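You operate a simulated robot arm through the tools that you are given. There is no shell and no other tool.

Carry out the task below with a simulated robot arm. There is one attempt and no reset: what you move stays moved.

## Task
Put things in order on the table. At the end: the grey pawn from the table stands on top of the cream soap; the red clothes peg from the table stands where the brown dice cup stood; the pink cream tube stands where the red clothes peg stood; the brown dice cup is on the black coaster; whatever was shut is shut again. Leave all else as you found it, and nothing knocked over. Set down upright: dice cup.

Only the result counts: the job must be done as asked and must still hold three seconds after the hand-in. Knocking over, shifting, dropping, spilling or breaking anything else fails it.

## Robot
A 6-joint arm with a two-finger parallel gripper, fixed in place. Base frame: the origin is on the floor under the middle of its stand, x ahead of it, y to its left, z up; the work surface is at about z = 0.74. Units: m, rad, N and s.
With the tool pointing down near the work surface it reaches from about 0.2 to 0.64 m from the base axis. Its first joint turns from -1.152 to 1.152 rad. Payload 2.7 kg.
The tool frame sits at the grasp point between the pads (the TCP): z along the fingers, y along the line on which they close. The tips reach 0.023 m beyond it. The gripper opens to 0.094 m. The fingers are 0.038 m wide and 0.01 m thick; the gripper's body (0.054 by 0.096 m) begins 0.039 m behind the TCP.
Orientation is that of the tool frame in the base frame, as [roll, pitch, yaw] about the fixed x, y, z axes, in that order (R = Rz(yaw) Ry(pitch) Rx(roll)). With the fingers straight down and closing along the base's y, the tool's x points along the base's -x, its y along +y and its z along -z.

## Interface
- The arm moves only by the tool play_rows. Its argument "deltas" is one flat list of numbers, 7 for each row, row after row: the shift along the base's x, y, z in units of 100 mm (1.0 is 100 mm), then the turn, a rotation vector about the base's x, y, z in units of 180 degrees (1.0 is 180 degrees), then the opening in per cent of the stroke, from 0 (shut) to 100 (fully open). In form: [x, y, z, ax, ay, az, grip, x, y, z, ax, ay, az, grip, ...]. A call has 1 to 20 rows; each row is the pose to reach, as a shift and turn from the pose commanded when the call began. A call with a number of a shift or a turn outside -1 to 1 is refused whole. A row lasts 0.2 s, in which the tool goes at most 0.05 m and 0.15 rad; a call with a longer step from one row to the next is refused whole, and so is a gripper value outside its range. Where a pose cannot be reached the arm comes as near as it can. A force on the tool above 40 N (or 10 N above the force at the start of the call, whichever is more), or a blocked arm, ends the call early, and 0.2 s more pass. The fingers move at their own pace (about 0.045 m/s each) and stop on an object; they squeeze with about 36 N. The grip force told is the motor's: it shows also when the fingers shut on nothing. Time passes only in rows, and 0.2 s behind the last, so rows that repeat a pose let the fingers close. The reply holds the time, the measured pose of the TCP, the force on the tool along the base axes, the opening and the grip force, in the units named above and with some noise, with the torque about the TCP (base axes, N m) and any sound that the robot's microphone picked up.
- Cameras (640 x 400 px; columns grow to the right, rows downward): "scene" is fixed at [0.0654, -0.4274, 1.396]; the picture's right is [0.84, -0.54, 0.00], its down [-0.34, -0.54, -0.77] and it looks along [0.41, 0.65, -0.63] (base axes); focal length 313 px, centre (320, 200). "wrist" rides on the gripper at [0.086, 0.016, -0.074] in the tool frame; the picture's right is [-0.18, 0.98, 0.00], its down [-0.58, -0.11, -0.81] and it looks along [-0.79, -0.15, 0.59] (tool axes); focal length 243 px, centre (320, 200). There is no depth. A picture from a camera that has moved, and an enlarged one, comes with that camera's place and axes in the base frame and with its lens.
- grab_frame(camera): a new picture of that camera. The clock stands still meanwhile.
- enlarge(camera, box): a new picture of the part [left, top, right, bottom] of that camera's present view, enlarged. The clock stands still meanwhile.
- job_done(): hands the job in; it is judged then, once.

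Nothing tells you positions but the pictures and the camera data. Unless the task says otherwise, let go and move clear before handing in.

The tools are called after "Call:" by a JSON object that holds its "api" and its "payload". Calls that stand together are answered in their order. play_rows: Moves the arm, as the interface text tells. Its arguments: {"type":"object","properties":{"deltas":{"type":"array","items":{"type":"number"}}},"required":["deltas"]} The other tools are called the same way: grab_frame (camera) takes a picture; enlarge (camera, box) takes an enlarged picture of a part of a camera's view; job_done () hands the job in.

At the start:

```text
t: 0.0
ee_pos: [0.3144, 0.1543, 1.0414]
ee_rot: [-3.142, -0.001, 3.141]
wrist_force: [0.1, 0.1, 1.0]
torque: [0.0, -0.02, 0.0]
width: 0.0941
gripper_force: 0.2
```

scene: 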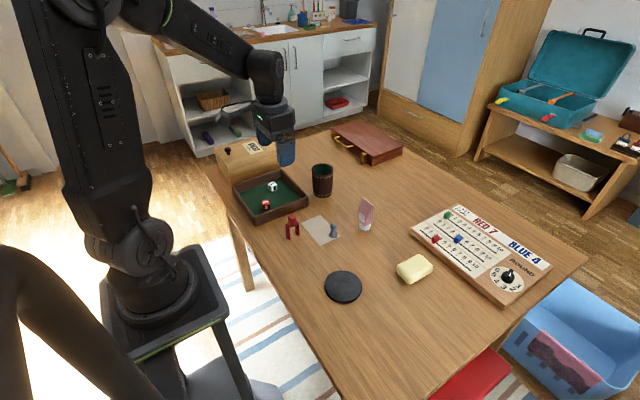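
wrist: 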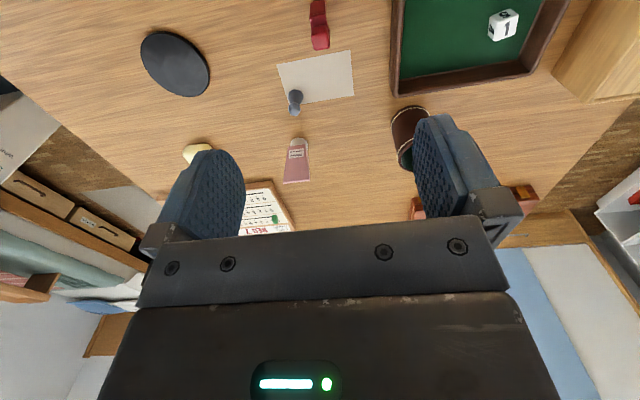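

I see a table with a dice tray, a dice cup, a red peg, a grey pawn standing on a paper card, a pink tube, a cream soap, a black coaster, and a game board. I'll look closer before moving anything.

Call:
{"api": "enlarge", "payload": {"camera": "scene", "box": [200, 120, 460, 320]}}

Call:
{"api": "enlarge", "payload": {"camera": "scene", "box": [270, 180, 400, 260]}}

Call:
{"api": "enlarge", "payload": {"camera": "wrist", "box": [130, 0, 450, 200]}}

```text
2.00 times, centred on (330, 220) of scene
camera zoom: at [0.0654, -0.4274, 1.396], right [0.84, -0.54, 0.0], down [-0.34, -0.54, -0.77], along [0.41, 0.65, -0.63], focal length 626 px, centre (300, 160)
```

zoom: 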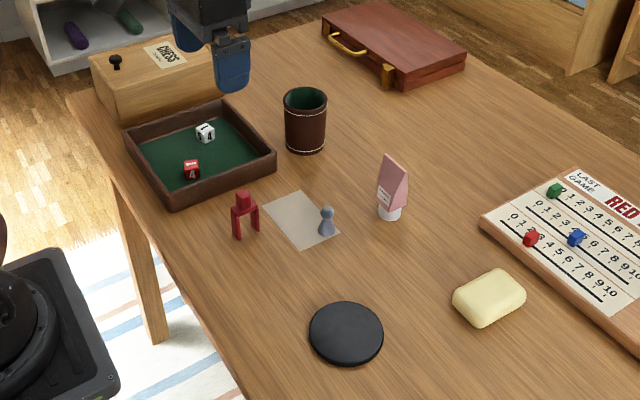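

```text
4.92 times, centred on (335, 220) of scene
camera zoom: at [0.0654, -0.4274, 1.396], right [0.84, -0.54, 0.0], down [-0.34, -0.54, -0.77], along [0.41, 0.65, -0.63], focal length 1542 px, centre (246, 102)
```

zoom: 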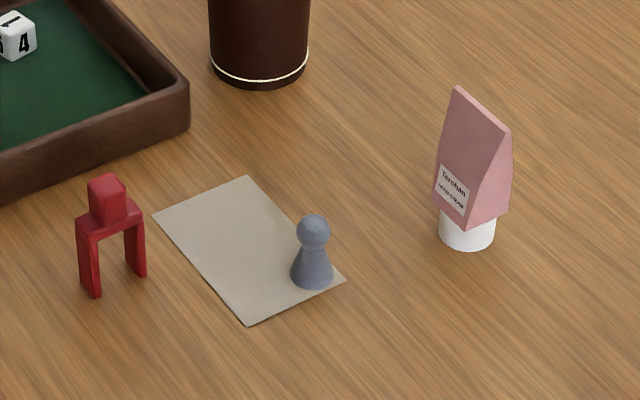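

```text
2.00 times, centred on (290, 100) of wrist
camera zoom: at [0.2276, 0.1711, 1.1163], right [0.18, 0.98, 0.0], down [0.58, -0.11, 0.81], along [0.79, -0.15, -0.59], focal length 485 px, centre (380, 400)
```

zoom: 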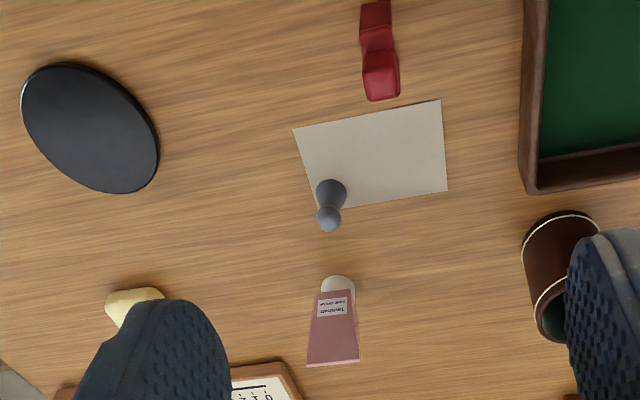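

The cup stands near (0.526, 0.282), coaster (0.36, -0.07), peg (0.34, 0.149), tube (0.541, 0.071), pawn (0.439, 0.088), and soap (0.53, -0.136). I'll start with the cup by moving to a spot above it and checking with the wrist camera.

Call:
{"api": "play_rows", "payload": {"deltas": [0.25, 0.16, -0.1, 0, 0, 0, 100, 0.5, 0.32, -0.2, 0, 0, 0, 100, 0.75, 0.48, -0.3, 0, 0, 0, 100, 1.0, 0.64, -0.4, 0, 0, 0, 100]}}

Call:
{"api": "enlarge", "payload": {"camera": "scene", "box": [380, 180, 560, 300]}}

Call:
{"api": "enlarge", "payload": {"camera": "scene", "box": [290, 140, 400, 210]}}

Call:
{"api": "grab_frame", "payload": {"camera": "wrist"}}

```text
t: 1.0
ee_pos: [0.4162, 0.2174, 1.0013]
ee_rot: [-3.142, 0.0, -3.138]
wrist_force: [0.6, -0.3, 0.4]
torque: [-0.02, -0.02, -0.01]
width: 0.094
gripper_force: 0.0
```

```text
3.33 times, centred on (470, 240) of scene
camera zoom: at [0.0654, -0.4274, 1.396], right [0.84, -0.54, 0.0], down [-0.34, -0.54, -0.77], along [0.41, 0.65, -0.63], focal length 1044 px, centre (-180, 67)
```

zoom: 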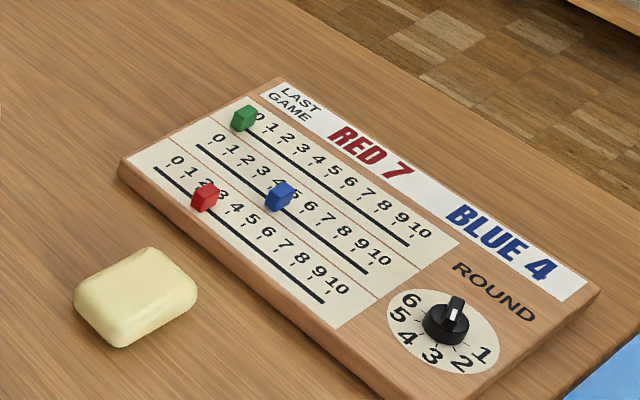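

```text
5.71 times, centred on (345, 175) of scene
camera zoom: at [0.0654, -0.4274, 1.396], right [0.84, -0.54, 0.0], down [-0.34, -0.54, -0.77], along [0.41, 0.65, -0.63], focal length 1789 px, centre (177, 343)
```

zoom: 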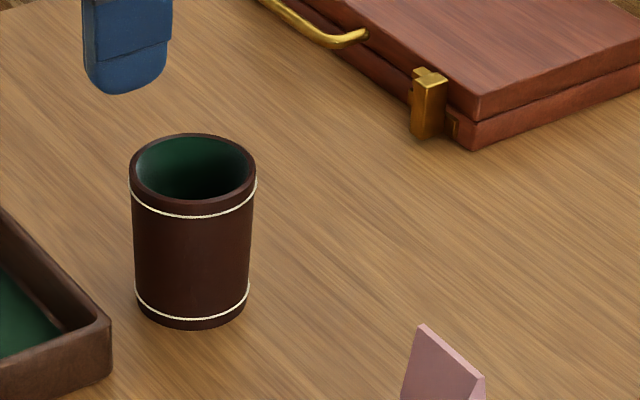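

```text
taken
camera wrist: at [0.3282, 0.2348, 1.0762], right [0.18, 0.98, 0.0], down [0.58, -0.11, 0.81], along [0.79, -0.15, -0.59], focal length 243 px, centre (320, 200)
```

wrist: 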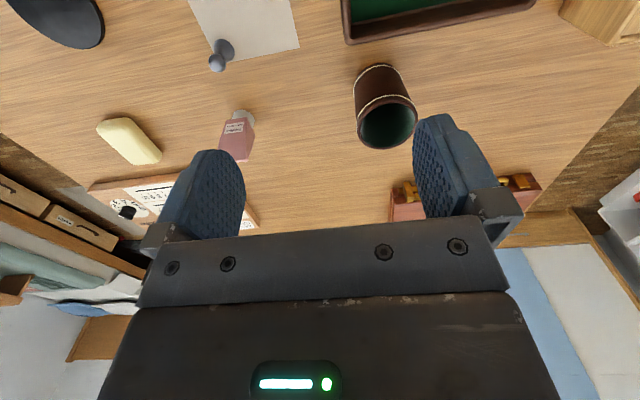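

The cup's axis comes out at about (0.525, 0.2815) from both cameras, with its top near z = 0.83 and a width of about 72 mm. I'll position directly above it.

Call:
{"api": "play_rows", "payload": {"deltas": [0.25, 0.16, -0.2, 0, 0, 0, 100, 0.5, 0.32, -0.4, 0, 0, 0, 100, 0.75, 0.48, -0.6, 0, 0, 0, 100, 1.0, 0.63, -0.85, 0, 0, 0, 100, 1.0, 0.63, -0.85, 0, 0, 0, 100]}}

Call:
{"api": "grab_frame", "payload": {"camera": "wrist"}}

Call:
{"api": "enlarge", "payload": {"camera": "scene", "box": [250, 110, 410, 210]}}

```text
t: 2.2
ee_pos: [0.5133, 0.2825, 0.9164]
ee_rot: [3.14, -0.002, -3.14]
wrist_force: [0.2, -0.3, 0.1]
torque: [-0.03, 0.0, 0.0]
width: 0.0941
gripper_force: 0.1
```

```text
taken
camera wrist: at [0.4272, 0.2985, 0.9913], right [0.18, 0.98, 0.0], down [0.58, -0.11, 0.81], along [0.79, -0.15, -0.59], focal length 243 px, centre (320, 200)
```

wrist: 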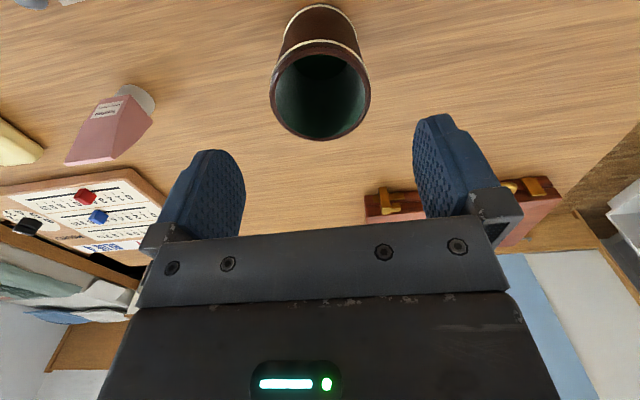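

```text
4.00 times, centred on (330, 160) of scene
camera zoom: at [0.0655, -0.4274, 1.396], right [0.84, -0.54, 0.0], down [-0.34, -0.54, -0.77], along [0.41, 0.65, -0.63], focal length 1253 px, centre (280, 360)
```

zoom: 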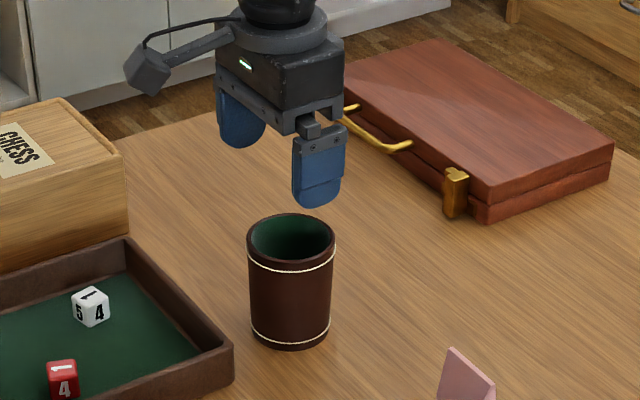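

Call:
{"api": "enlarge", "payload": {"camera": "wrist", "box": [240, 0, 400, 160]}}

```text
2.50 times, centred on (320, 80) of wrist
camera zoom: at [0.4272, 0.2985, 0.9913], right [0.18, 0.98, 0.0], down [0.58, -0.11, 0.81], along [0.79, -0.15, -0.59], focal length 606 px, centre (320, 500)
```

zoom: 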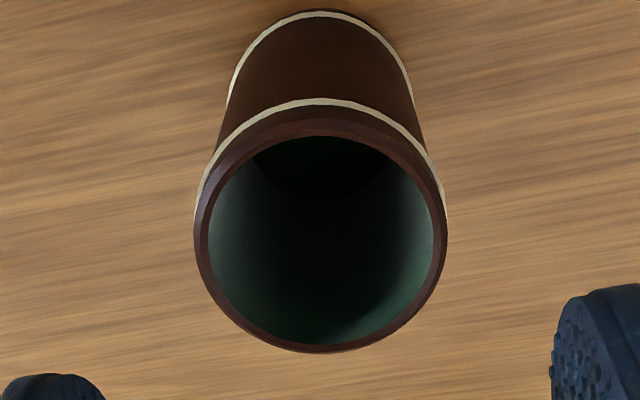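

The cup's rim centre checks out at (0.525, 0.281). I'll go down around it with the fingers open.

Call:
{"api": "play_rows", "payload": {"deltas": [0.11, -0.01, -0.2, 0, 0, 0, 100, 0.11, -0.01, -0.4, 0, 0, 0, 100, 0.11, -0.01, -0.6, 0, 0, 0, 100, 0.11, -0.01, -0.8, 0, 0, 0, 100, 0.11, -0.01, -0.8, 0, 0, 0, 100]}}

Call:
{"api": "enlarge", "payload": {"camera": "scene", "box": [250, 110, 410, 210]}}

Call:
{"api": "grab_frame", "payload": {"camera": "wrist"}}

```text
t: 3.4
ee_pos: [0.5254, 0.2796, 0.8363]
ee_rot: [3.141, 0.002, 3.141]
wrist_force: [-1.1, -0.2, 0.4]
torque: [-0.01, 0.03, 0.01]
width: 0.0938
gripper_force: 0.0
```

```text
4.00 times, centred on (330, 160) of scene
camera zoom: at [0.0654, -0.4274, 1.396], right [0.84, -0.54, 0.0], down [-0.34, -0.54, -0.77], along [0.41, 0.65, -0.63], focal length 1253 px, centre (280, 360)
```

zoom: 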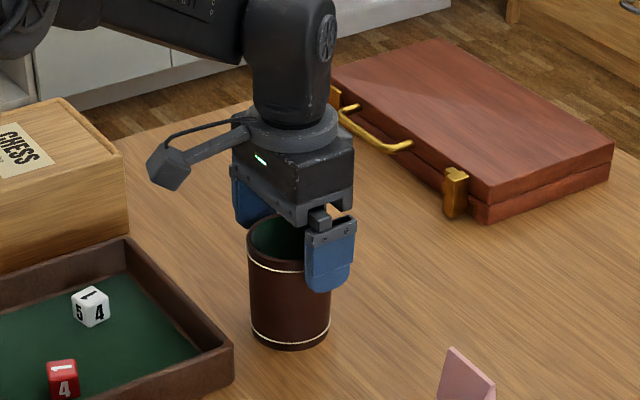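

```text
taken
camera wrist: at [0.4379, 0.2967, 0.9111], right [0.18, 0.98, 0.0], down [0.58, -0.11, 0.81], along [0.79, -0.15, -0.59], focal length 243 px, centre (320, 200)
```

wrist: 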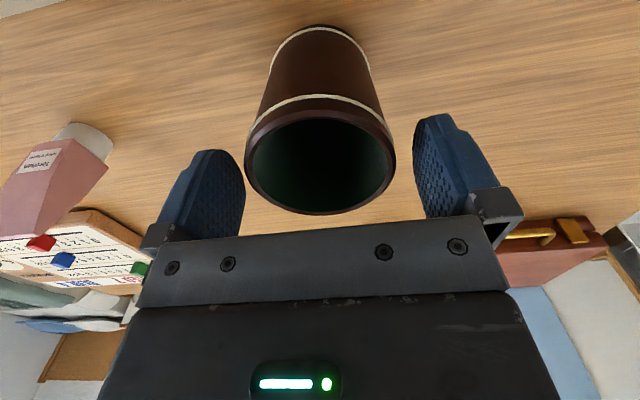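

Call:
{"api": "play_rows", "payload": {"deltas": [0, 0, -0.12, 0, 0, 0, 100, 0, 0, -0.24, 0, 0, 0, 100, 0, 0, -0.36, 0, 0, 0, 100, 0, 0, -0.36, 0, 0, 0, 100]}}

Call:
{"api": "grab_frame", "payload": {"camera": "wrist"}}

Call:
{"api": "enlarge", "payload": {"camera": "scene", "box": [270, 130, 370, 210]}}

```text
t: 4.4
ee_pos: [0.527, 0.2806, 0.8012]
ee_rot: [-3.141, -0.001, -3.141]
wrist_force: [0.4, 0.0, -0.3]
torque: [-0.01, -0.02, -0.02]
width: 0.0939
gripper_force: 0.2
```

```text
taken
camera wrist: at [0.4386, 0.2969, 0.8755], right [0.18, 0.98, 0.0], down [0.58, -0.11, 0.81], along [0.79, -0.15, -0.59], focal length 243 px, centre (320, 200)
```

wrist: 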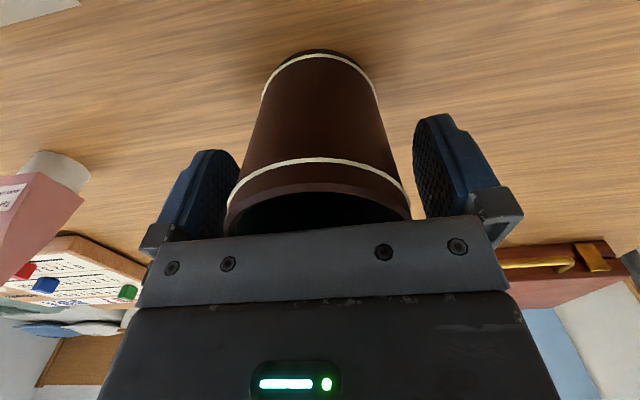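

```text
5.00 times, centred on (320, 170) of scene
camera zoom: at [0.0654, -0.4274, 1.396], right [0.84, -0.54, 0.0], down [-0.34, -0.54, -0.77], along [0.41, 0.65, -0.63], focal length 1566 px, centre (320, 350)
```

zoom: 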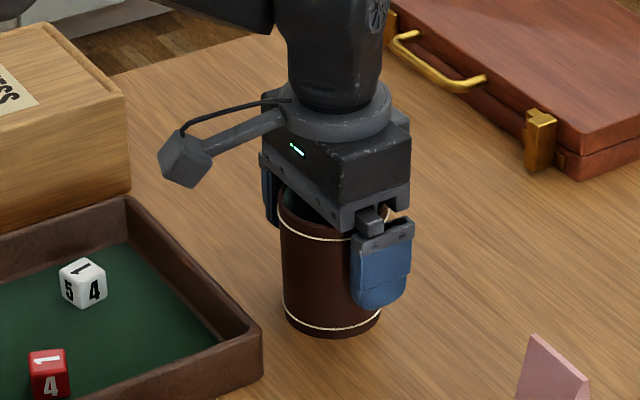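

The fingers straddle the cup and nothing is touching. Next I'll close on it.

Call:
{"api": "play_rows", "payload": {"deltas": [0, 0, 0, 0, 0, 0, 85, 0, 0, 0, 0, 0, 0, 70, 0, 0, 0, 0, 0, 0, 60, 0, 0, 0, 0, 0, 0, 60, 0, 0, 0, 0, 0, 0, 60]}}

```text
t: 5.6
ee_pos: [0.5253, 0.2806, 0.8006]
ee_rot: [-3.141, 0.002, -3.141]
wrist_force: [0.5, -0.7, -0.4]
torque: [0.01, -0.05, 0.0]
width: 0.0706
gripper_force: 35.9
```

The cup is held (width 70.6 mm). I'll lift it straight up.

Call:
{"api": "play_rows", "payload": {"deltas": [0, 0, 0.1, 0, 0, 0, 60, 0, 0, 0.25, 0, 0, 0, 60, 0, 0, 0.45, 0, 0, 0, 60, 0, 0, 0.65, 0, 0, 0, 60, 0, 0, 0.85, 0, 0, 0, 60, 0, 0, 1.0, 0, 0, 0, 60, 0, 0, 1.0, 0, 0, 0, 60]}}

Call:
{"api": "enlarge", "payload": {"camera": "scene", "box": [250, 90, 410, 210]}}

```text
t: 7.2
ee_pos: [0.5248, 0.2797, 0.8998]
ee_rot: [-3.141, 0.0, -3.141]
wrist_force: [0.2, 0.7, -1.4]
torque: [-0.02, 0.02, 0.0]
width: 0.0705
gripper_force: 35.8
```

```text
3.33 times, centred on (330, 150) of scene
camera zoom: at [0.0655, -0.4274, 1.396], right [0.84, -0.54, 0.0], down [-0.34, -0.54, -0.77], along [0.41, 0.65, -0.63], focal length 1044 px, centre (287, 367)
```

zoom: 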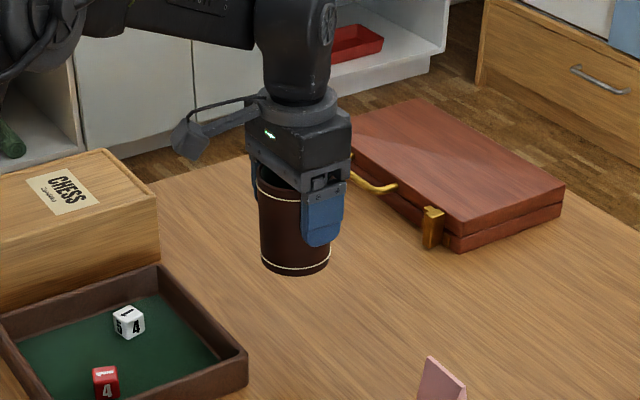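

Call:
{"api": "enlarge", "payload": {"camera": "scene", "box": [300, 250, 390, 310]}}

Call:
{"api": "enlarge", "payload": {"camera": "scene", "box": [380, 240, 452, 296]}}

```text
6.67 times, centred on (345, 280) of scene
camera zoom: at [0.0655, -0.4274, 1.396], right [0.84, -0.54, 0.0], down [-0.34, -0.54, -0.77], along [0.41, 0.65, -0.63], focal length 2088 px, centre (153, -333)
```

zoom: 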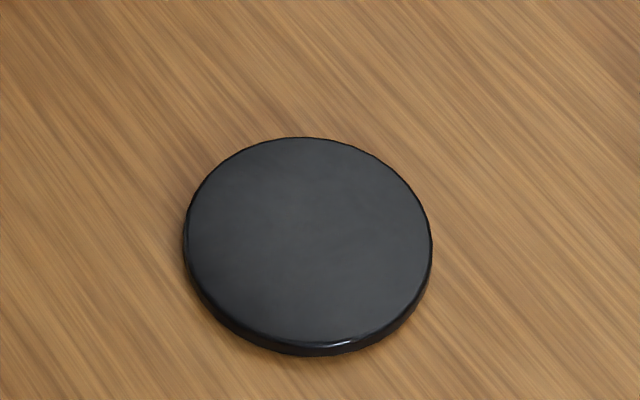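

```text
7.14 times, centred on (416, 268) of scene
camera zoom: at [0.0655, -0.4274, 1.396], right [0.84, -0.54, 0.0], down [-0.34, -0.54, -0.77], along [0.41, 0.65, -0.63], focal length 2237 px, centre (-366, -286)
```

zoom: 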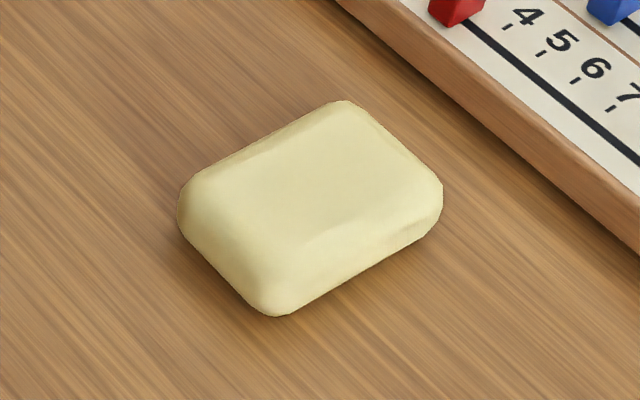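

The coaster's centre works out at (0.3605, -0.0685), about 90 mm across, with its top near z = 0.746. I'll carry the cup there at a height that clears the other items.

Call:
{"api": "play_rows", "payload": {"deltas": [-0.05, -0.12, 0.1, 0, 0, 0, 60, -0.14, -0.32, 0.2, 0, 0, 0, 60, -0.26, -0.56, 0.3, 0, 0, 0, 60, -0.41, -0.88, 0.3, 0, 0, 0, 60]}}

Call:
{"api": "play_rows", "payload": {"deltas": [-0.11, -0.23, 0, 0, 0, 0, 60, -0.21, -0.45, 0, 0, 0, 0, 60, -0.31, -0.67, 0, 0, 0, 0, 60, -0.41, -0.87, 0, 0, 0, 0, 60]}}

Call:
{"api": "play_rows", "payload": {"deltas": [-0.11, -0.23, 0, 0, 0, 0, 60, -0.21, -0.45, 0, 0, 0, 0, 60, -0.31, -0.67, 0, 0, 0, 0, 60, -0.41, -0.87, 0, 0, 0, 0, 60]}}

Call:
{"api": "play_rows", "payload": {"deltas": [-0.13, -0.25, 0, 0, 0, 0, 60, -0.25, -0.51, 0, 0, 0, 0, 60, -0.35, -0.73, 0, 0, 0, 0, 60, -0.415, -0.87, 0, 0, 0, 0, 60, -0.415, -0.87, 0, 0, 0, 0, 60]}}

Call:
{"api": "grab_frame", "payload": {"camera": "scene"}}

Call:
{"api": "grab_frame", "payload": {"camera": "wrist"}}

```text
t: 8.2
ee_pos: [0.4846, 0.1924, 0.9299]
ee_rot: [-3.142, 0.0, 3.141]
wrist_force: [0.4, 0.1, -1.0]
torque: [0.03, 0.01, 0.01]
width: 0.0706
gripper_force: 35.9
```

```text
t: 9.2
ee_pos: [0.4442, 0.1047, 0.9301]
ee_rot: [-3.141, 0.0, -3.142]
wrist_force: [-1.0, -0.2, -1.4]
torque: [0.01, 0.0, 0.04]
width: 0.0707
gripper_force: 35.8
```

```text
t: 10.2
ee_pos: [0.4015, 0.0179, 0.9319]
ee_rot: [3.14, -0.001, -3.141]
wrist_force: [1.3, 0.0, -0.5]
torque: [0.0, 0.03, -0.05]
width: 0.0705
gripper_force: 35.9
```

```text
t: 11.4
ee_pos: [0.3612, -0.0687, 0.9312]
ee_rot: [-3.141, 0.0, 3.141]
wrist_force: [-0.7, -0.5, -0.2]
torque: [0.02, -0.03, -0.02]
width: 0.0707
gripper_force: 36.1
```

```text
taken
```

scene: 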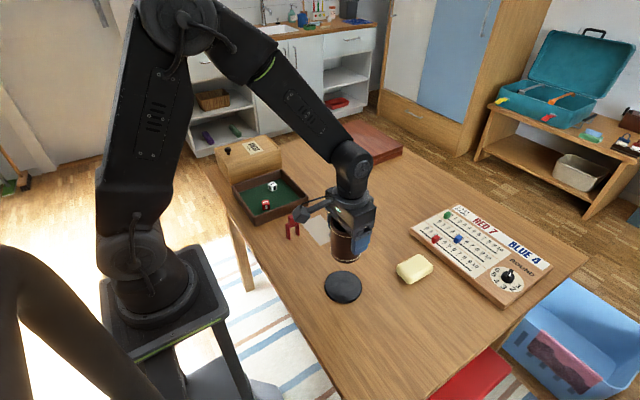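

```text
taken
camera wrist: at [0.2742, -0.0522, 1.0057], right [0.18, 0.98, 0.0], down [0.58, -0.11, 0.81], along [0.79, -0.15, -0.59], focal length 243 px, centre (320, 200)
```

wrist: 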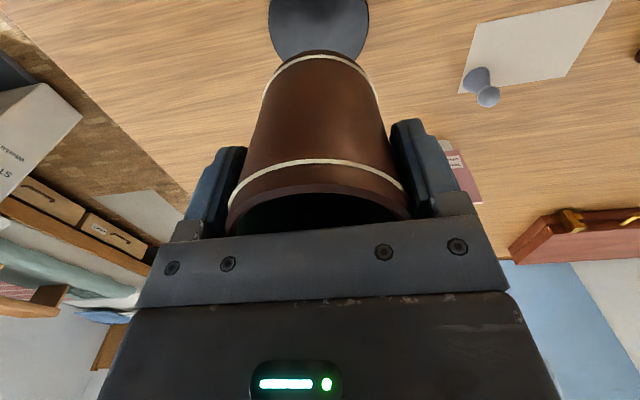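

The cup hangs straight above the coaster. I'll lower it in two stages.

Call:
{"api": "play_rows", "payload": {"deltas": [0, 0, -0.25, 0, 0, 0, 60, 0, 0, -0.5, 0, 0, 0, 60, 0, 0, -0.75, 0, 0, 0, 60, 0, 0, -1.0, 0, 0, 0, 60, 0, 0, -1.0, 0, 0, 0, 60]}}

Call:
{"api": "enlarge", "payload": {"camera": "scene", "box": [290, 210, 410, 310]}}

Call:
{"api": "grab_frame", "payload": {"camera": "wrist"}}

```text
t: 12.6
ee_pos: [0.3617, -0.068, 0.8304]
ee_rot: [-3.141, 0.0, -3.141]
wrist_force: [-0.3, -0.8, -0.2]
torque: [0.0, -0.03, -0.01]
width: 0.0707
gripper_force: 35.7
```

```text
4.00 times, centred on (350, 260) of scene
camera zoom: at [0.0655, -0.4274, 1.396], right [0.84, -0.54, 0.0], down [-0.34, -0.54, -0.77], along [0.41, 0.65, -0.63], focal length 1253 px, centre (200, -40)
```

zoom: 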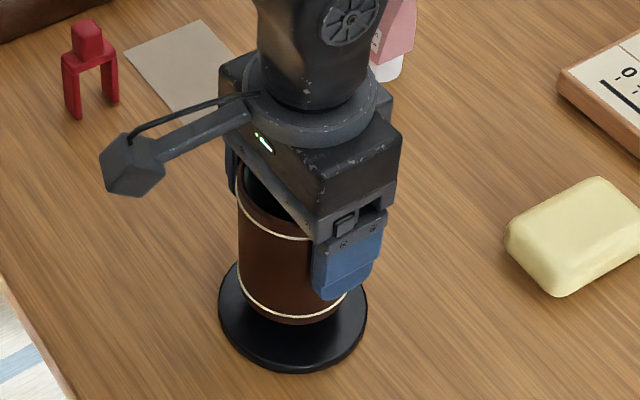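

```text
taken
camera wrist: at [0.274, -0.0516, 0.9051], right [0.18, 0.98, 0.0], down [0.58, -0.11, 0.81], along [0.79, -0.15, -0.59], focal length 243 px, centre (320, 200)
```

wrist: 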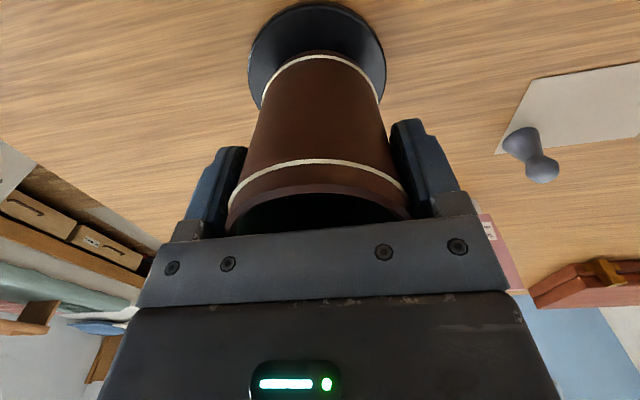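

Call:
{"api": "play_rows", "payload": {"deltas": [0, 0, -0.06, 0, 0, 0, 60, 0, 0, -0.12, 0, 0, 0, 60, 0, 0, -0.17, 0, 0, 0, 60, 0, 0, -0.21, 0, 0, 0, 60, 0, 0, -0.225, 0, 0, 0, 60, 0, 0, -0.225, 0, 0, 0, 60]}}

Call:
{"api": "enlarge", "payload": {"camera": "scene", "box": [305, 230, 385, 310]}}

```text
t: 14.0
ee_pos: [0.3619, -0.0685, 0.8098]
ee_rot: [-3.141, 0.003, -3.141]
wrist_force: [-5.4, -1.2, 27.2]
torque: [0.04, 0.28, 0.02]
width: 0.0707
gripper_force: 36.1
```

```text
5.00 times, centred on (345, 270) of scene
camera zoom: at [0.065, -0.4273, 1.396], right [0.84, -0.54, 0.0], down [-0.34, -0.54, -0.77], along [0.41, 0.65, -0.63], focal length 1566 px, centre (195, -150)
```

zoom: 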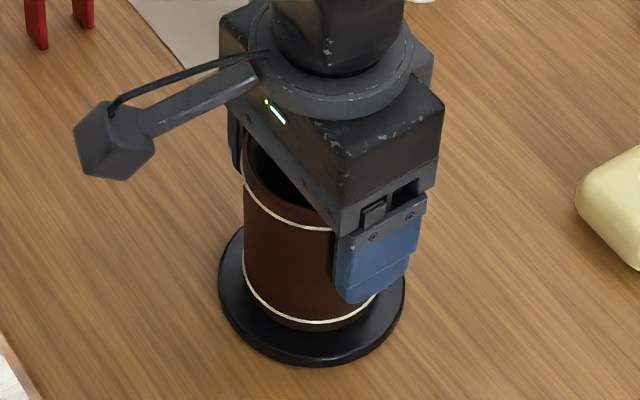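

The cup is seated on the coaster; the contact force reads 27 N. I'll ease up a little and open the fingers.

Call:
{"api": "play_rows", "payload": {"deltas": [0, 0, 0.01, 0, 0, 0, 60, 0, 0, 0.015, 0, 0, 0, 60, 0, 0, 0.015, 0, 0, 0, 80, 0, 0, 0.015, 0, 0, 0, 95, 0, 0, 0.015, 0, 0, 0, 100, 0, 0, 0.015, 0, 0, 0, 100]}}

Call:
{"api": "grab_frame", "payload": {"camera": "wrist"}}

```text
t: 15.4
ee_pos: [0.3617, -0.0672, 0.8095]
ee_rot: [-3.141, 0.002, 3.14]
wrist_force: [0.3, 0.4, -0.2]
torque: [-0.03, 0.02, 0.02]
width: 0.0942
gripper_force: 0.1
```

```text
taken
camera wrist: at [0.2741, -0.0515, 0.8845], right [0.18, 0.98, 0.0], down [0.58, -0.11, 0.81], along [0.79, -0.15, -0.59], focal length 243 px, centre (320, 200)
```

wrist: 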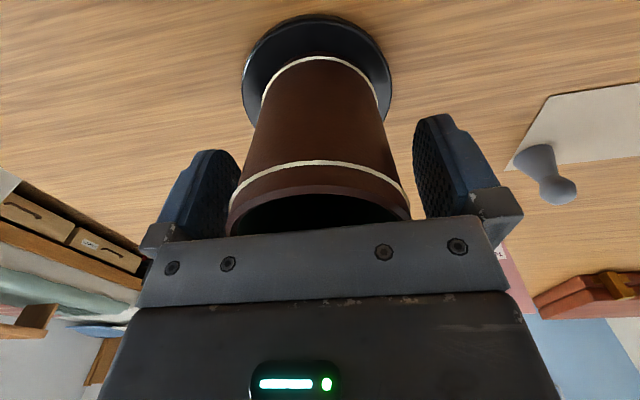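

Call:
{"api": "play_rows", "payload": {"deltas": [0, 0, 0.15, 0, 0, 0, 100, 0, 0, 0.35, 0, 0, 0, 100, 0, 0, 0.6, 0, 0, 0, 100, 0, 0, 0.85, 0, 0, 0, 100, 0, 0, 1.0, 0, 0, 0, 100]}}

Call:
{"api": "play_rows", "payload": {"deltas": [0, 0.2, 0.1, 0, 0, 0, 100, 0, 0.45, 0.2, 0, 0, 0, 100, 0, 0.7, 0.3, 0, 0, 0, 100, 0, 1.0, 0.4, 0, 0, 0, 100]}}

Call:
{"api": "enlarge", "payload": {"camera": "scene", "box": [270, 190, 430, 310]}}

Call:
{"api": "grab_frame", "payload": {"camera": "wrist"}}

```text
t: 16.6
ee_pos: [0.3611, -0.0684, 0.9105]
ee_rot: [-3.141, -0.001, -3.141]
wrist_force: [0.1, 0.2, -0.2]
torque: [0.0, 0.0, 0.0]
width: 0.094
gripper_force: 0.1
```

```text
t: 17.6
ee_pos: [0.3621, 0.0317, 0.949]
ee_rot: [3.14, -0.001, 3.141]
wrist_force: [0.8, 0.5, 0.3]
torque: [0.0, 0.0, -0.01]
width: 0.0938
gripper_force: 0.0
```

```text
3.33 times, centred on (350, 250) of scene
camera zoom: at [0.0654, -0.4274, 1.396], right [0.84, -0.54, 0.0], down [-0.34, -0.54, -0.77], along [0.41, 0.65, -0.63], focal length 1044 px, centre (220, 33)
```

zoom: 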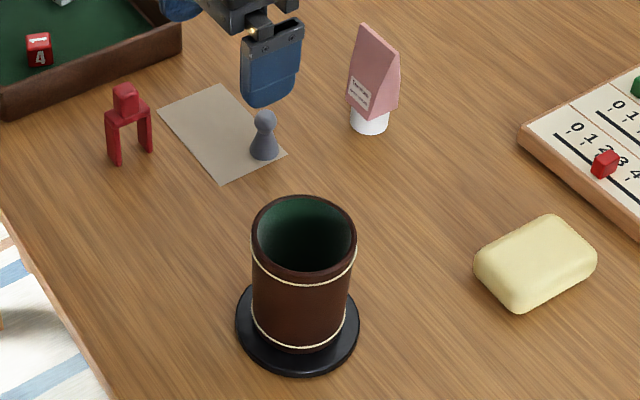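

```text
taken
camera wrist: at [0.274, 0.0491, 1.0244], right [0.18, 0.98, 0.0], down [0.58, -0.11, 0.81], along [0.79, -0.15, -0.59], focal length 243 px, centre (320, 200)
```

wrist: 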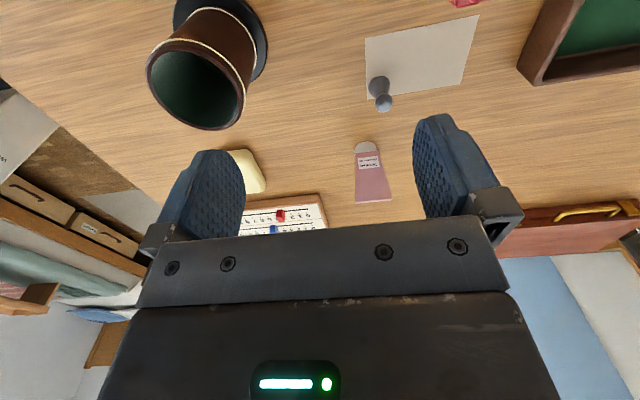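

The cup stands upright on the coaster and nothing else moved. Next is the peg, so I'll move over it.

Call:
{"api": "play_rows", "payload": {"deltas": [-0.06, 0.25, 0.0, 0, 0, 0, 100, -0.12, 0.5, 0, 0, 0, 0, 100, -0.18, 0.75, 0, 0, 0, 0, 100, -0.22, 1.0, 0, 0, 0, 0, 100]}}

Call:
{"api": "play_rows", "payload": {"deltas": [0, 0.08, -0.1, 0, 0, 0, 100, 0, 0.17, -0.25, 0, 0, 0, 100, 0, 0.17, -0.3, 0, 0, 0, 100, 0, 0.17, -0.3, 0, 0, 0, 100]}}

Call:
{"api": "grab_frame", "payload": {"camera": "wrist"}}

Call:
{"api": "enlarge", "payload": {"camera": "scene", "box": [240, 150, 360, 250]}}

```text
t: 18.6
ee_pos: [0.3394, 0.1315, 0.9488]
ee_rot: [-3.14, 0.0, 3.141]
wrist_force: [0.6, 1.2, 0.7]
torque: [0.0, 0.06, -0.01]
width: 0.0939
gripper_force: 0.0
```

```text
t: 19.6
ee_pos: [0.3391, 0.1477, 0.9192]
ee_rot: [-3.142, 0.0, 3.142]
wrist_force: [0.4, -1.1, -0.3]
torque: [0.0, 0.01, -0.02]
width: 0.0939
gripper_force: 0.1
```

```text
taken
camera wrist: at [0.2521, 0.165, 0.994], right [0.18, 0.98, 0.0], down [0.58, -0.11, 0.81], along [0.79, -0.15, -0.59], focal length 243 px, centre (320, 200)
```

wrist: 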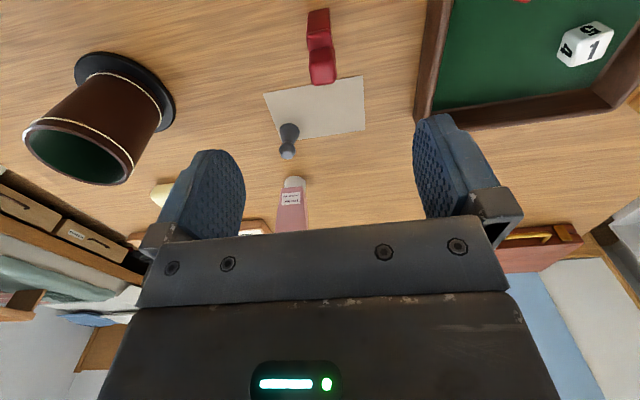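

```text
4.00 times, centred on (300, 200) of scene
camera zoom: at [0.0654, -0.4274, 1.396], right [0.84, -0.54, 0.0], down [-0.34, -0.54, -0.77], along [0.41, 0.65, -0.63], focal length 1253 px, centre (400, 200)
```

zoom: 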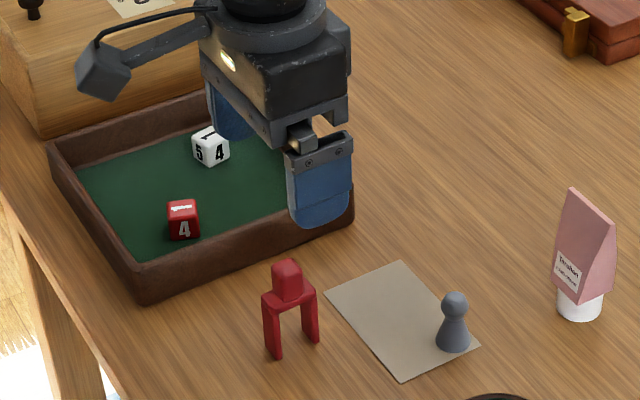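

Call:
{"api": "enlarge", "payload": {"camera": "wrist", "box": [270, 0, 390, 100]}}

Call:
{"api": "enlarge", "payload": {"camera": "scene", "box": [275, 205, 315, 245]}}

```text
4.00 times, centred on (330, 50) of wrist
camera zoom: at [0.2521, 0.165, 0.994], right [0.18, 0.98, 0.0], down [0.58, -0.11, 0.81], along [0.79, -0.15, -0.59], focal length 970 px, centre (280, 800)
```

zoom: 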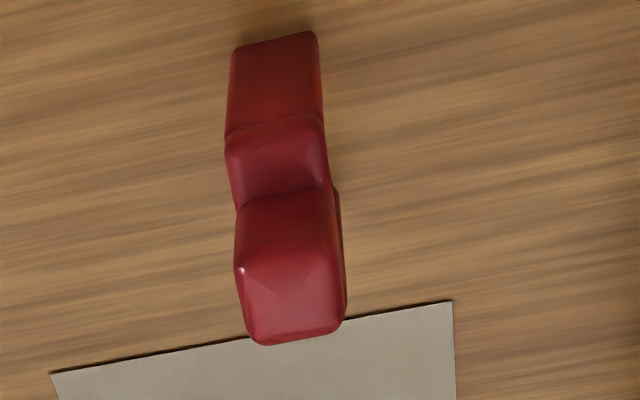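

```text
10.00 times, centred on (295, 225) of scene
camera zoom: at [0.0654, -0.4274, 1.396], right [0.84, -0.54, 0.0], down [-0.34, -0.54, -0.77], along [0.41, 0.65, -0.63], focal length 3131 px, centre (570, -50)
```

zoom: 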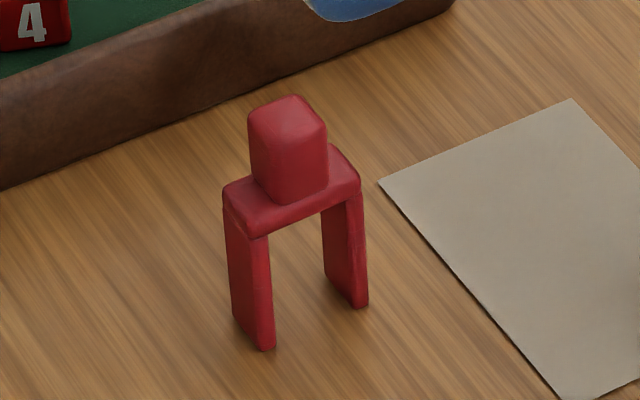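

The peg spans roughly x 0.322–0.358 and y 0.142–0.158, with its top at z = 0.818. It's lined up with my fingers. I'll descend around it.

Call:
{"api": "play_rows", "payload": {"deltas": [0.01, 0.01, -0.2, 0, 0, 0, 80, 0.01, 0.012, -0.4, 0, 0, 0, 60, 0.01, 0.012, -0.6, 0, 0, 0, 60, 0.01, 0.012, -0.8, 0, 0, 0, 60, 0.01, 0.012, -0.8, 0, 0, 0, 60]}}

Call:
{"api": "grab_frame", "payload": {"camera": "wrist"}}

Call:
{"api": "enlarge", "payload": {"camera": "scene", "box": [250, 180, 330, 250]}}

```text
t: 20.8
ee_pos: [0.3408, 0.1491, 0.8382]
ee_rot: [-3.141, -0.001, -3.139]
wrist_force: [0.8, 0.3, 0.4]
torque: [-0.03, 0.04, 0.02]
width: 0.0563
gripper_force: 0.1
```

```text
taken
camera wrist: at [0.2536, 0.1666, 0.9138], right [0.18, 0.98, 0.0], down [0.58, -0.11, 0.81], along [0.79, -0.15, -0.59], focal length 243 px, centre (320, 200)
```

wrist: 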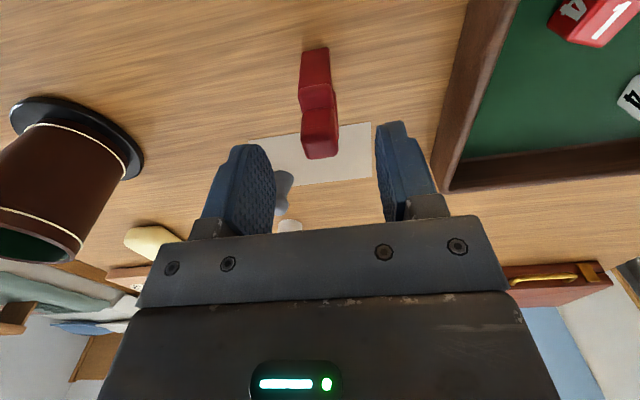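

```text
5.71 times, centred on (290, 215) of scene
camera zoom: at [0.0654, -0.4274, 1.396], right [0.84, -0.54, 0.0], down [-0.34, -0.54, -0.77], along [0.41, 0.65, -0.63], focal length 1789 px, centre (491, 114)
```

zoom: 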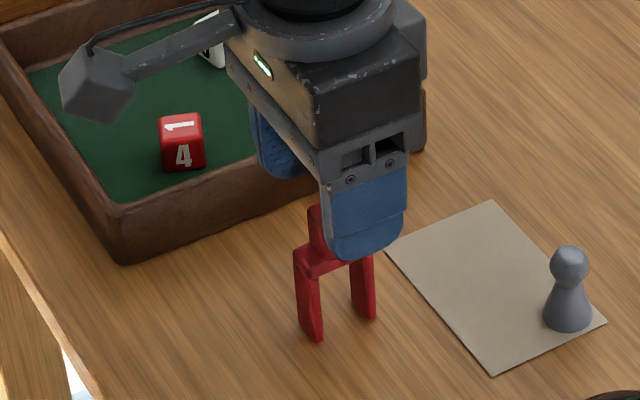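

Call:
{"api": "play_rows", "payload": {"deltas": [0, 0, -0.15, 0, 0, 0, 60, 0, 0, -0.3, 0, 0, 0, 60, 0, 0, -0.42, 0, 0, 0, 60, 0, 0, -0.51, 0, 0, 0, 60, 0, 0, -0.51, 0, 0, 0, 60]}}

Call:
{"api": "grab_frame", "payload": {"camera": "wrist"}}

Call:
{"api": "enlarge", "payload": {"camera": "scene", "box": [250, 180, 330, 250]}}

```text
t: 22.0
ee_pos: [0.3412, 0.1502, 0.7903]
ee_rot: [3.141, 0.001, -3.141]
wrist_force: [-0.2, 0.2, -0.1]
torque: [0.0, -0.03, 0.04]
width: 0.0565
gripper_force: 0.0
```

```text
taken
camera wrist: at [0.2534, 0.1664, 0.8634], right [0.18, 0.98, 0.0], down [0.58, -0.11, 0.81], along [0.79, -0.15, -0.59], focal length 243 px, centre (320, 200)
```

wrist: 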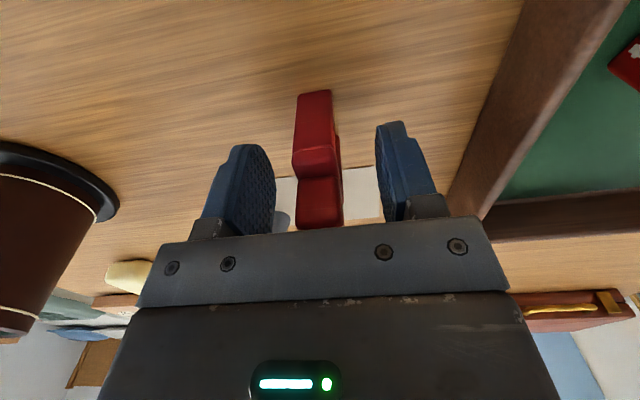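

```text
5.71 times, centred on (290, 215) of scene
camera zoom: at [0.0654, -0.4274, 1.396], right [0.84, -0.54, 0.0], down [-0.34, -0.54, -0.77], along [0.41, 0.65, -0.63], focal length 1789 px, centre (491, 114)
```

zoom: 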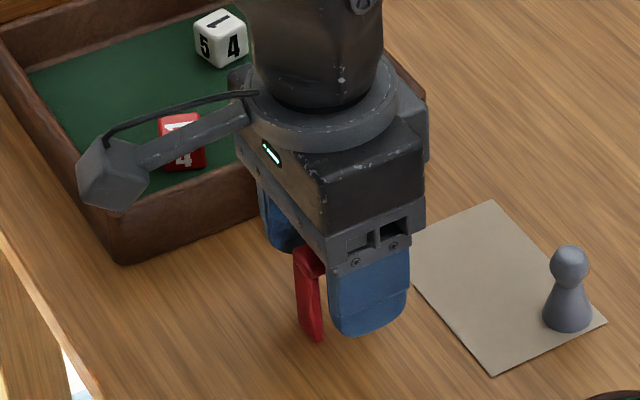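

Call:
{"api": "play_rows", "payload": {"deltas": [0, 0, 0, 0, 0, 0, 45, 0, 0, 0, 0, 0, 0, 32, 0, 0, 0, 0, 0, 0, 25, 0, 0, 0, 0, 0, 0, 20, 0, 0, 0, 0, 0, 0, 12, 0, 0, 0, 0, 0, 0, 5, 0, 0, 0, 0, 0, 0, 5]}}

Call:
{"api": "grab_frame", "payload": {"camera": "wrist"}}

```text
t: 23.6
ee_pos: [0.3399, 0.1503, 0.7888]
ee_rot: [3.141, 0.0, 3.14]
wrist_force: [0.9, -0.3, 0.8]
torque: [0.03, 0.01, 0.01]
width: 0.0182
gripper_force: 35.8
```

```text
taken
camera wrist: at [0.2533, 0.1664, 0.8636], right [0.18, 0.98, 0.0], down [0.58, -0.11, 0.81], along [0.79, -0.15, -0.59], focal length 243 px, centre (320, 200)
```

wrist: 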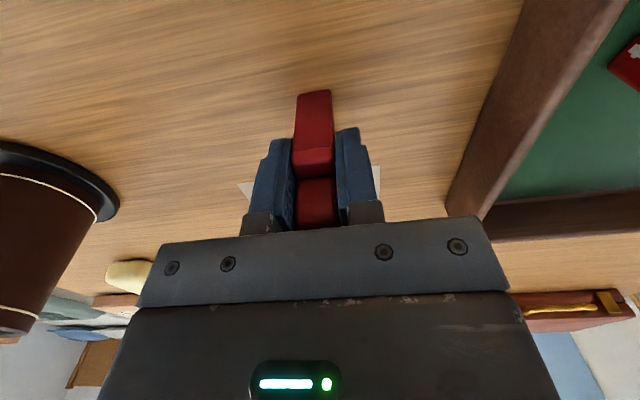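

The peg is gripped. I'll lift it and carry it to the cup's former spot (0.525, 0.281).

Call:
{"api": "play_rows", "payload": {"deltas": [0, 0, 0.08, 0, 0, 0, 5, 0, 0, 0.25, 0, 0, 0, 5, 0, 0, 0.5, 0, 0, 0, 5, 0, 0, 0.75, 0, 0, 0, 5, 0, 0, 1.0, 0, 0, 0, 5]}}

Call:
{"api": "play_rows", "payload": {"deltas": [0.15, 0.11, 0, 0, 0, 0, 5, 0.4, 0.28, 0, 0, 0, 0, 5, 0.66, 0.47, 0, 0, 0, 0, 5, 0.925, 0.655, 0, 0, 0, 0, 5]}}

Call:
{"api": "play_rows", "payload": {"deltas": [0.26, 0.18, 0, 0, 0, 0, 5, 0.52, 0.37, 0, 0, 0, 0, 5, 0.76, 0.54, 0, 0, 0, 0, 5, 0.925, 0.66, 0, 0, 0, 0, 5, 0.925, 0.66, 0, 0, 0, 0, 5]}}

Call:
{"api": "enlarge", "payload": {"camera": "scene", "box": [250, 110, 410, 230]}}

Call:
{"api": "grab_frame", "payload": {"camera": "wrist"}}

```text
t: 24.8
ee_pos: [0.3403, 0.1505, 0.8894]
ee_rot: [-3.141, 0.0, -3.141]
wrist_force: [-0.4, 0.3, -0.2]
torque: [-0.02, 0.0, 0.05]
width: 0.0184
gripper_force: 35.7
```

```text
t: 25.8
ee_pos: [0.4333, 0.2155, 0.8898]
ee_rot: [3.141, 0.001, 3.142]
wrist_force: [-0.2, 0.5, 0.5]
torque: [-0.02, 0.01, -0.01]
width: 0.0182
gripper_force: 35.9
```

```text
t: 27.0
ee_pos: [0.5261, 0.2827, 0.8888]
ee_rot: [-3.141, 0.001, -3.14]
wrist_force: [-0.3, 0.4, -0.4]
torque: [-0.02, 0.02, -0.02]
width: 0.0181
gripper_force: 35.8
```

```text
3.33 times, centred on (330, 170) of scene
camera zoom: at [0.0655, -0.4274, 1.396], right [0.84, -0.54, 0.0], down [-0.34, -0.54, -0.77], along [0.41, 0.65, -0.63], focal length 1044 px, centre (287, 300)
```

zoom: 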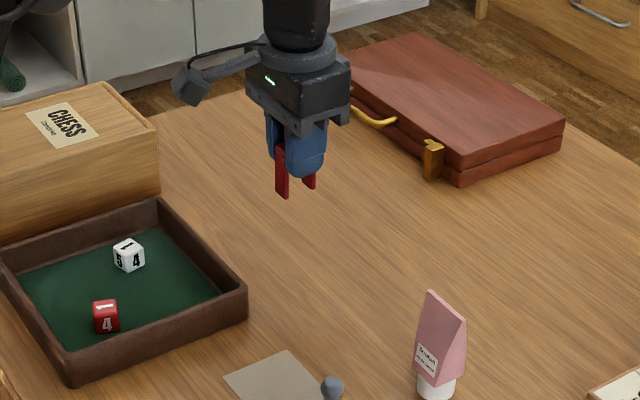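

```text
taken
camera wrist: at [0.4386, 0.2978, 0.9632], right [0.18, 0.98, 0.0], down [0.58, -0.11, 0.81], along [0.79, -0.15, -0.59], focal length 243 px, centre (320, 200)
```

wrist: 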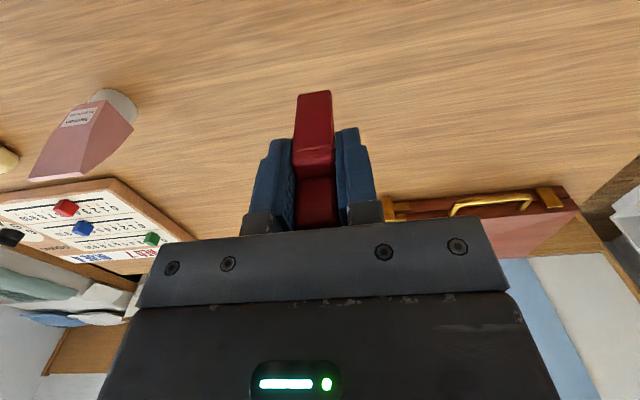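

Positioned over the old cup spot. I'll lower the peg to just above the table.

Call:
{"api": "play_rows", "payload": {"deltas": [0, 0, -0.25, 0, 0, 0, 5, 0, 0, -0.5, 0, 0, 0, 5, 0, 0, -0.7, 0, 0, 0, 5, 0, 0, -0.85, 0, 0, 0, 5, 0, 0, -0.93, 0, 0, 0, 5, 0, 0, -0.97, 0, 0, 0, 5, 0, 0, -0.985, 0, 0, 0, 5, 0, 0, -0.985, 0, 0, 0, 5]}}

Call:
{"api": "enlarge", "payload": {"camera": "scene", "box": [270, 130, 370, 210]}}

```text
t: 28.8
ee_pos: [0.5242, 0.2812, 0.7899]
ee_rot: [-3.141, 0.0, -3.141]
wrist_force: [0.3, 0.3, -0.2]
torque: [0.0, 0.01, -0.02]
width: 0.0181
gripper_force: 35.9
```

```text
5.00 times, centred on (320, 170) of scene
camera zoom: at [0.0654, -0.4274, 1.396], right [0.84, -0.54, 0.0], down [-0.34, -0.54, -0.77], along [0.41, 0.65, -0.63], focal length 1566 px, centre (320, 350)
```

zoom: 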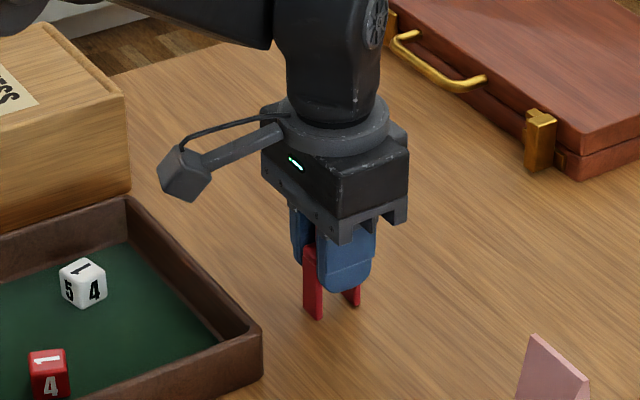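

Call:
{"api": "play_rows", "payload": {"deltas": [0, 0, -0.005, 0, 0, 0, 5, 0, 0, -0.01, 0, 0, 0, 5, 0, 0, -0.015, 0, 0, 0, 5, 0, 0, -0.02, 0, 0, 0, 5, 0, 0, -0.02, 0, 0, 0, 5]}}

```text
t: 30.0
ee_pos: [0.5251, 0.2818, 0.7888]
ee_rot: [-3.141, 0.002, 3.141]
wrist_force: [-3.7, -0.4, 8.4]
torque: [-0.04, 0.2, -0.02]
width: 0.0182
gripper_force: 36.1
```

The table contact is light (8 N). I'll release the peg and back off straight up.

Call:
{"api": "play_rows", "payload": {"deltas": [0, 0, 0.003, 0, 0, 0, 20, 0, 0, 0.003, 0, 0, 0, 25, 0, 0, 0.003, 0, 0, 0, 35, 0, 0, 0.003, 0, 0, 0, 45, 0, 0, 0.003, 0, 0, 0, 60, 0, 0, 0.003, 0, 0, 0, 60]}}

Call:
{"api": "grab_frame", "payload": {"camera": "wrist"}}

```text
t: 31.4
ee_pos: [0.525, 0.2796, 0.7892]
ee_rot: [3.141, 0.0, 3.141]
wrist_force: [0.0, 0.5, 0.5]
torque: [0.05, 0.02, 0.04]
width: 0.0563
gripper_force: 0.1
```

```text
taken
camera wrist: at [0.4383, 0.2977, 0.8632], right [0.18, 0.98, 0.0], down [0.58, -0.11, 0.81], along [0.79, -0.15, -0.59], focal length 243 px, centre (320, 200)
```

wrist: 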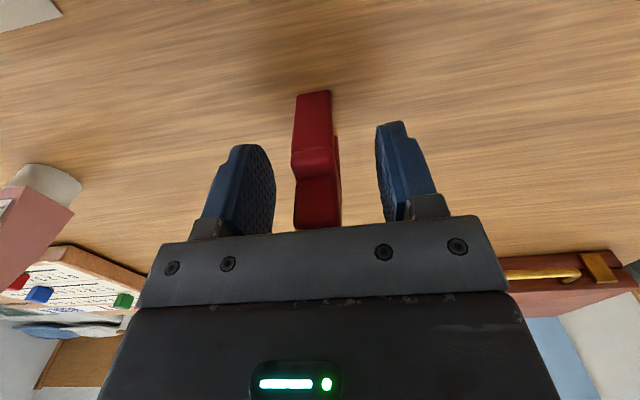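

Call:
{"api": "play_rows", "payload": {"deltas": [0, 0, 0.15, 0, 0, 0, 60, 0, 0, 0.35, 0, 0, 0, 60, 0, 0, 0.6, 0, 0, 0, 60, 0, 0, 0.85, 0, 0, 0, 60, 0, 0, 1.0, 0, 0, 0, 60]}}

Call:
{"api": "play_rows", "payload": {"deltas": [-0.1, -0.2, 0.1, 0, 0, 0, 80, -0.2, -0.45, 0.2, 0, 0, 0, 100, -0.3, -0.7, 0.3, 0, 0, 0, 100, -0.4, -1.0, 0.4, 0, 0, 0, 100]}}

Call:
{"api": "play_rows", "payload": {"deltas": [0, -0.25, 0, 0, 0, 0, 100, 0, -0.5, 0, 0, 0, 0, 100, 0, -0.75, 0, 0, 0, 0, 100, 0, -1.0, 0, 0, 0, 0, 100, 0, -1.0, 0, 0, 0, 0, 100]}}

Call:
{"api": "grab_frame", "payload": {"camera": "wrist"}}

Call:
{"api": "enlarge", "payload": {"camera": "scene", "box": [270, 130, 430, 250]}}

```text
t: 32.6
ee_pos: [0.5262, 0.2809, 0.8877]
ee_rot: [-3.141, 0.0, -3.141]
wrist_force: [-0.3, -0.4, 0.4]
torque: [0.02, -0.01, 0.0]
width: 0.0565
gripper_force: 0.2
```

```text
t: 33.6
ee_pos: [0.4841, 0.181, 0.9273]
ee_rot: [3.14, -0.002, -3.14]
wrist_force: [-0.3, 0.1, -0.2]
torque: [-0.01, 0.0, 0.03]
width: 0.0942
gripper_force: 0.0
```

```text
t: 34.8
ee_pos: [0.483, 0.0806, 0.9295]
ee_rot: [-3.14, 0.0, -3.141]
wrist_force: [0.5, -0.2, 0.0]
torque: [0.02, 0.01, 0.03]
width: 0.0942
gripper_force: 0.0
```

```text
taken
camera wrist: at [0.3976, 0.097, 1.0033], right [0.18, 0.98, 0.0], down [0.58, -0.11, 0.81], along [0.79, -0.15, -0.59], focal length 243 px, centre (320, 200)
```

wrist: 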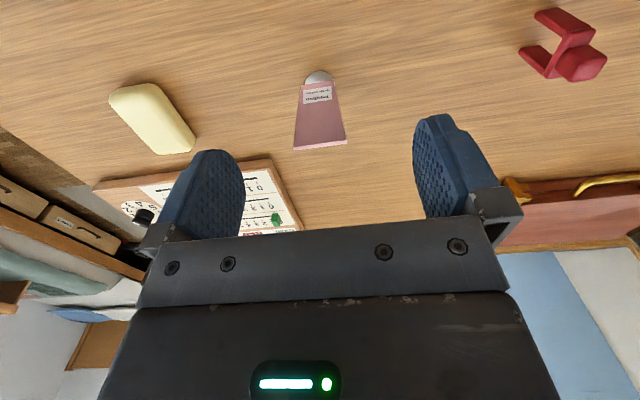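

```text
3.33 times, centred on (350, 190) of scene
camera zoom: at [0.0654, -0.4274, 1.396], right [0.84, -0.54, 0.0], down [-0.34, -0.54, -0.77], along [0.41, 0.65, -0.63], focal length 1044 px, centre (220, 233)
```

zoom: 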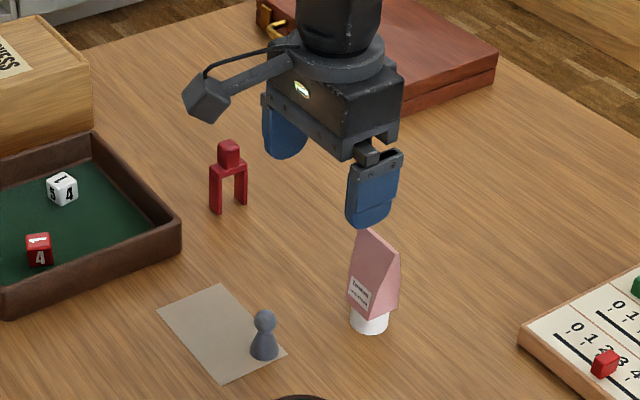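

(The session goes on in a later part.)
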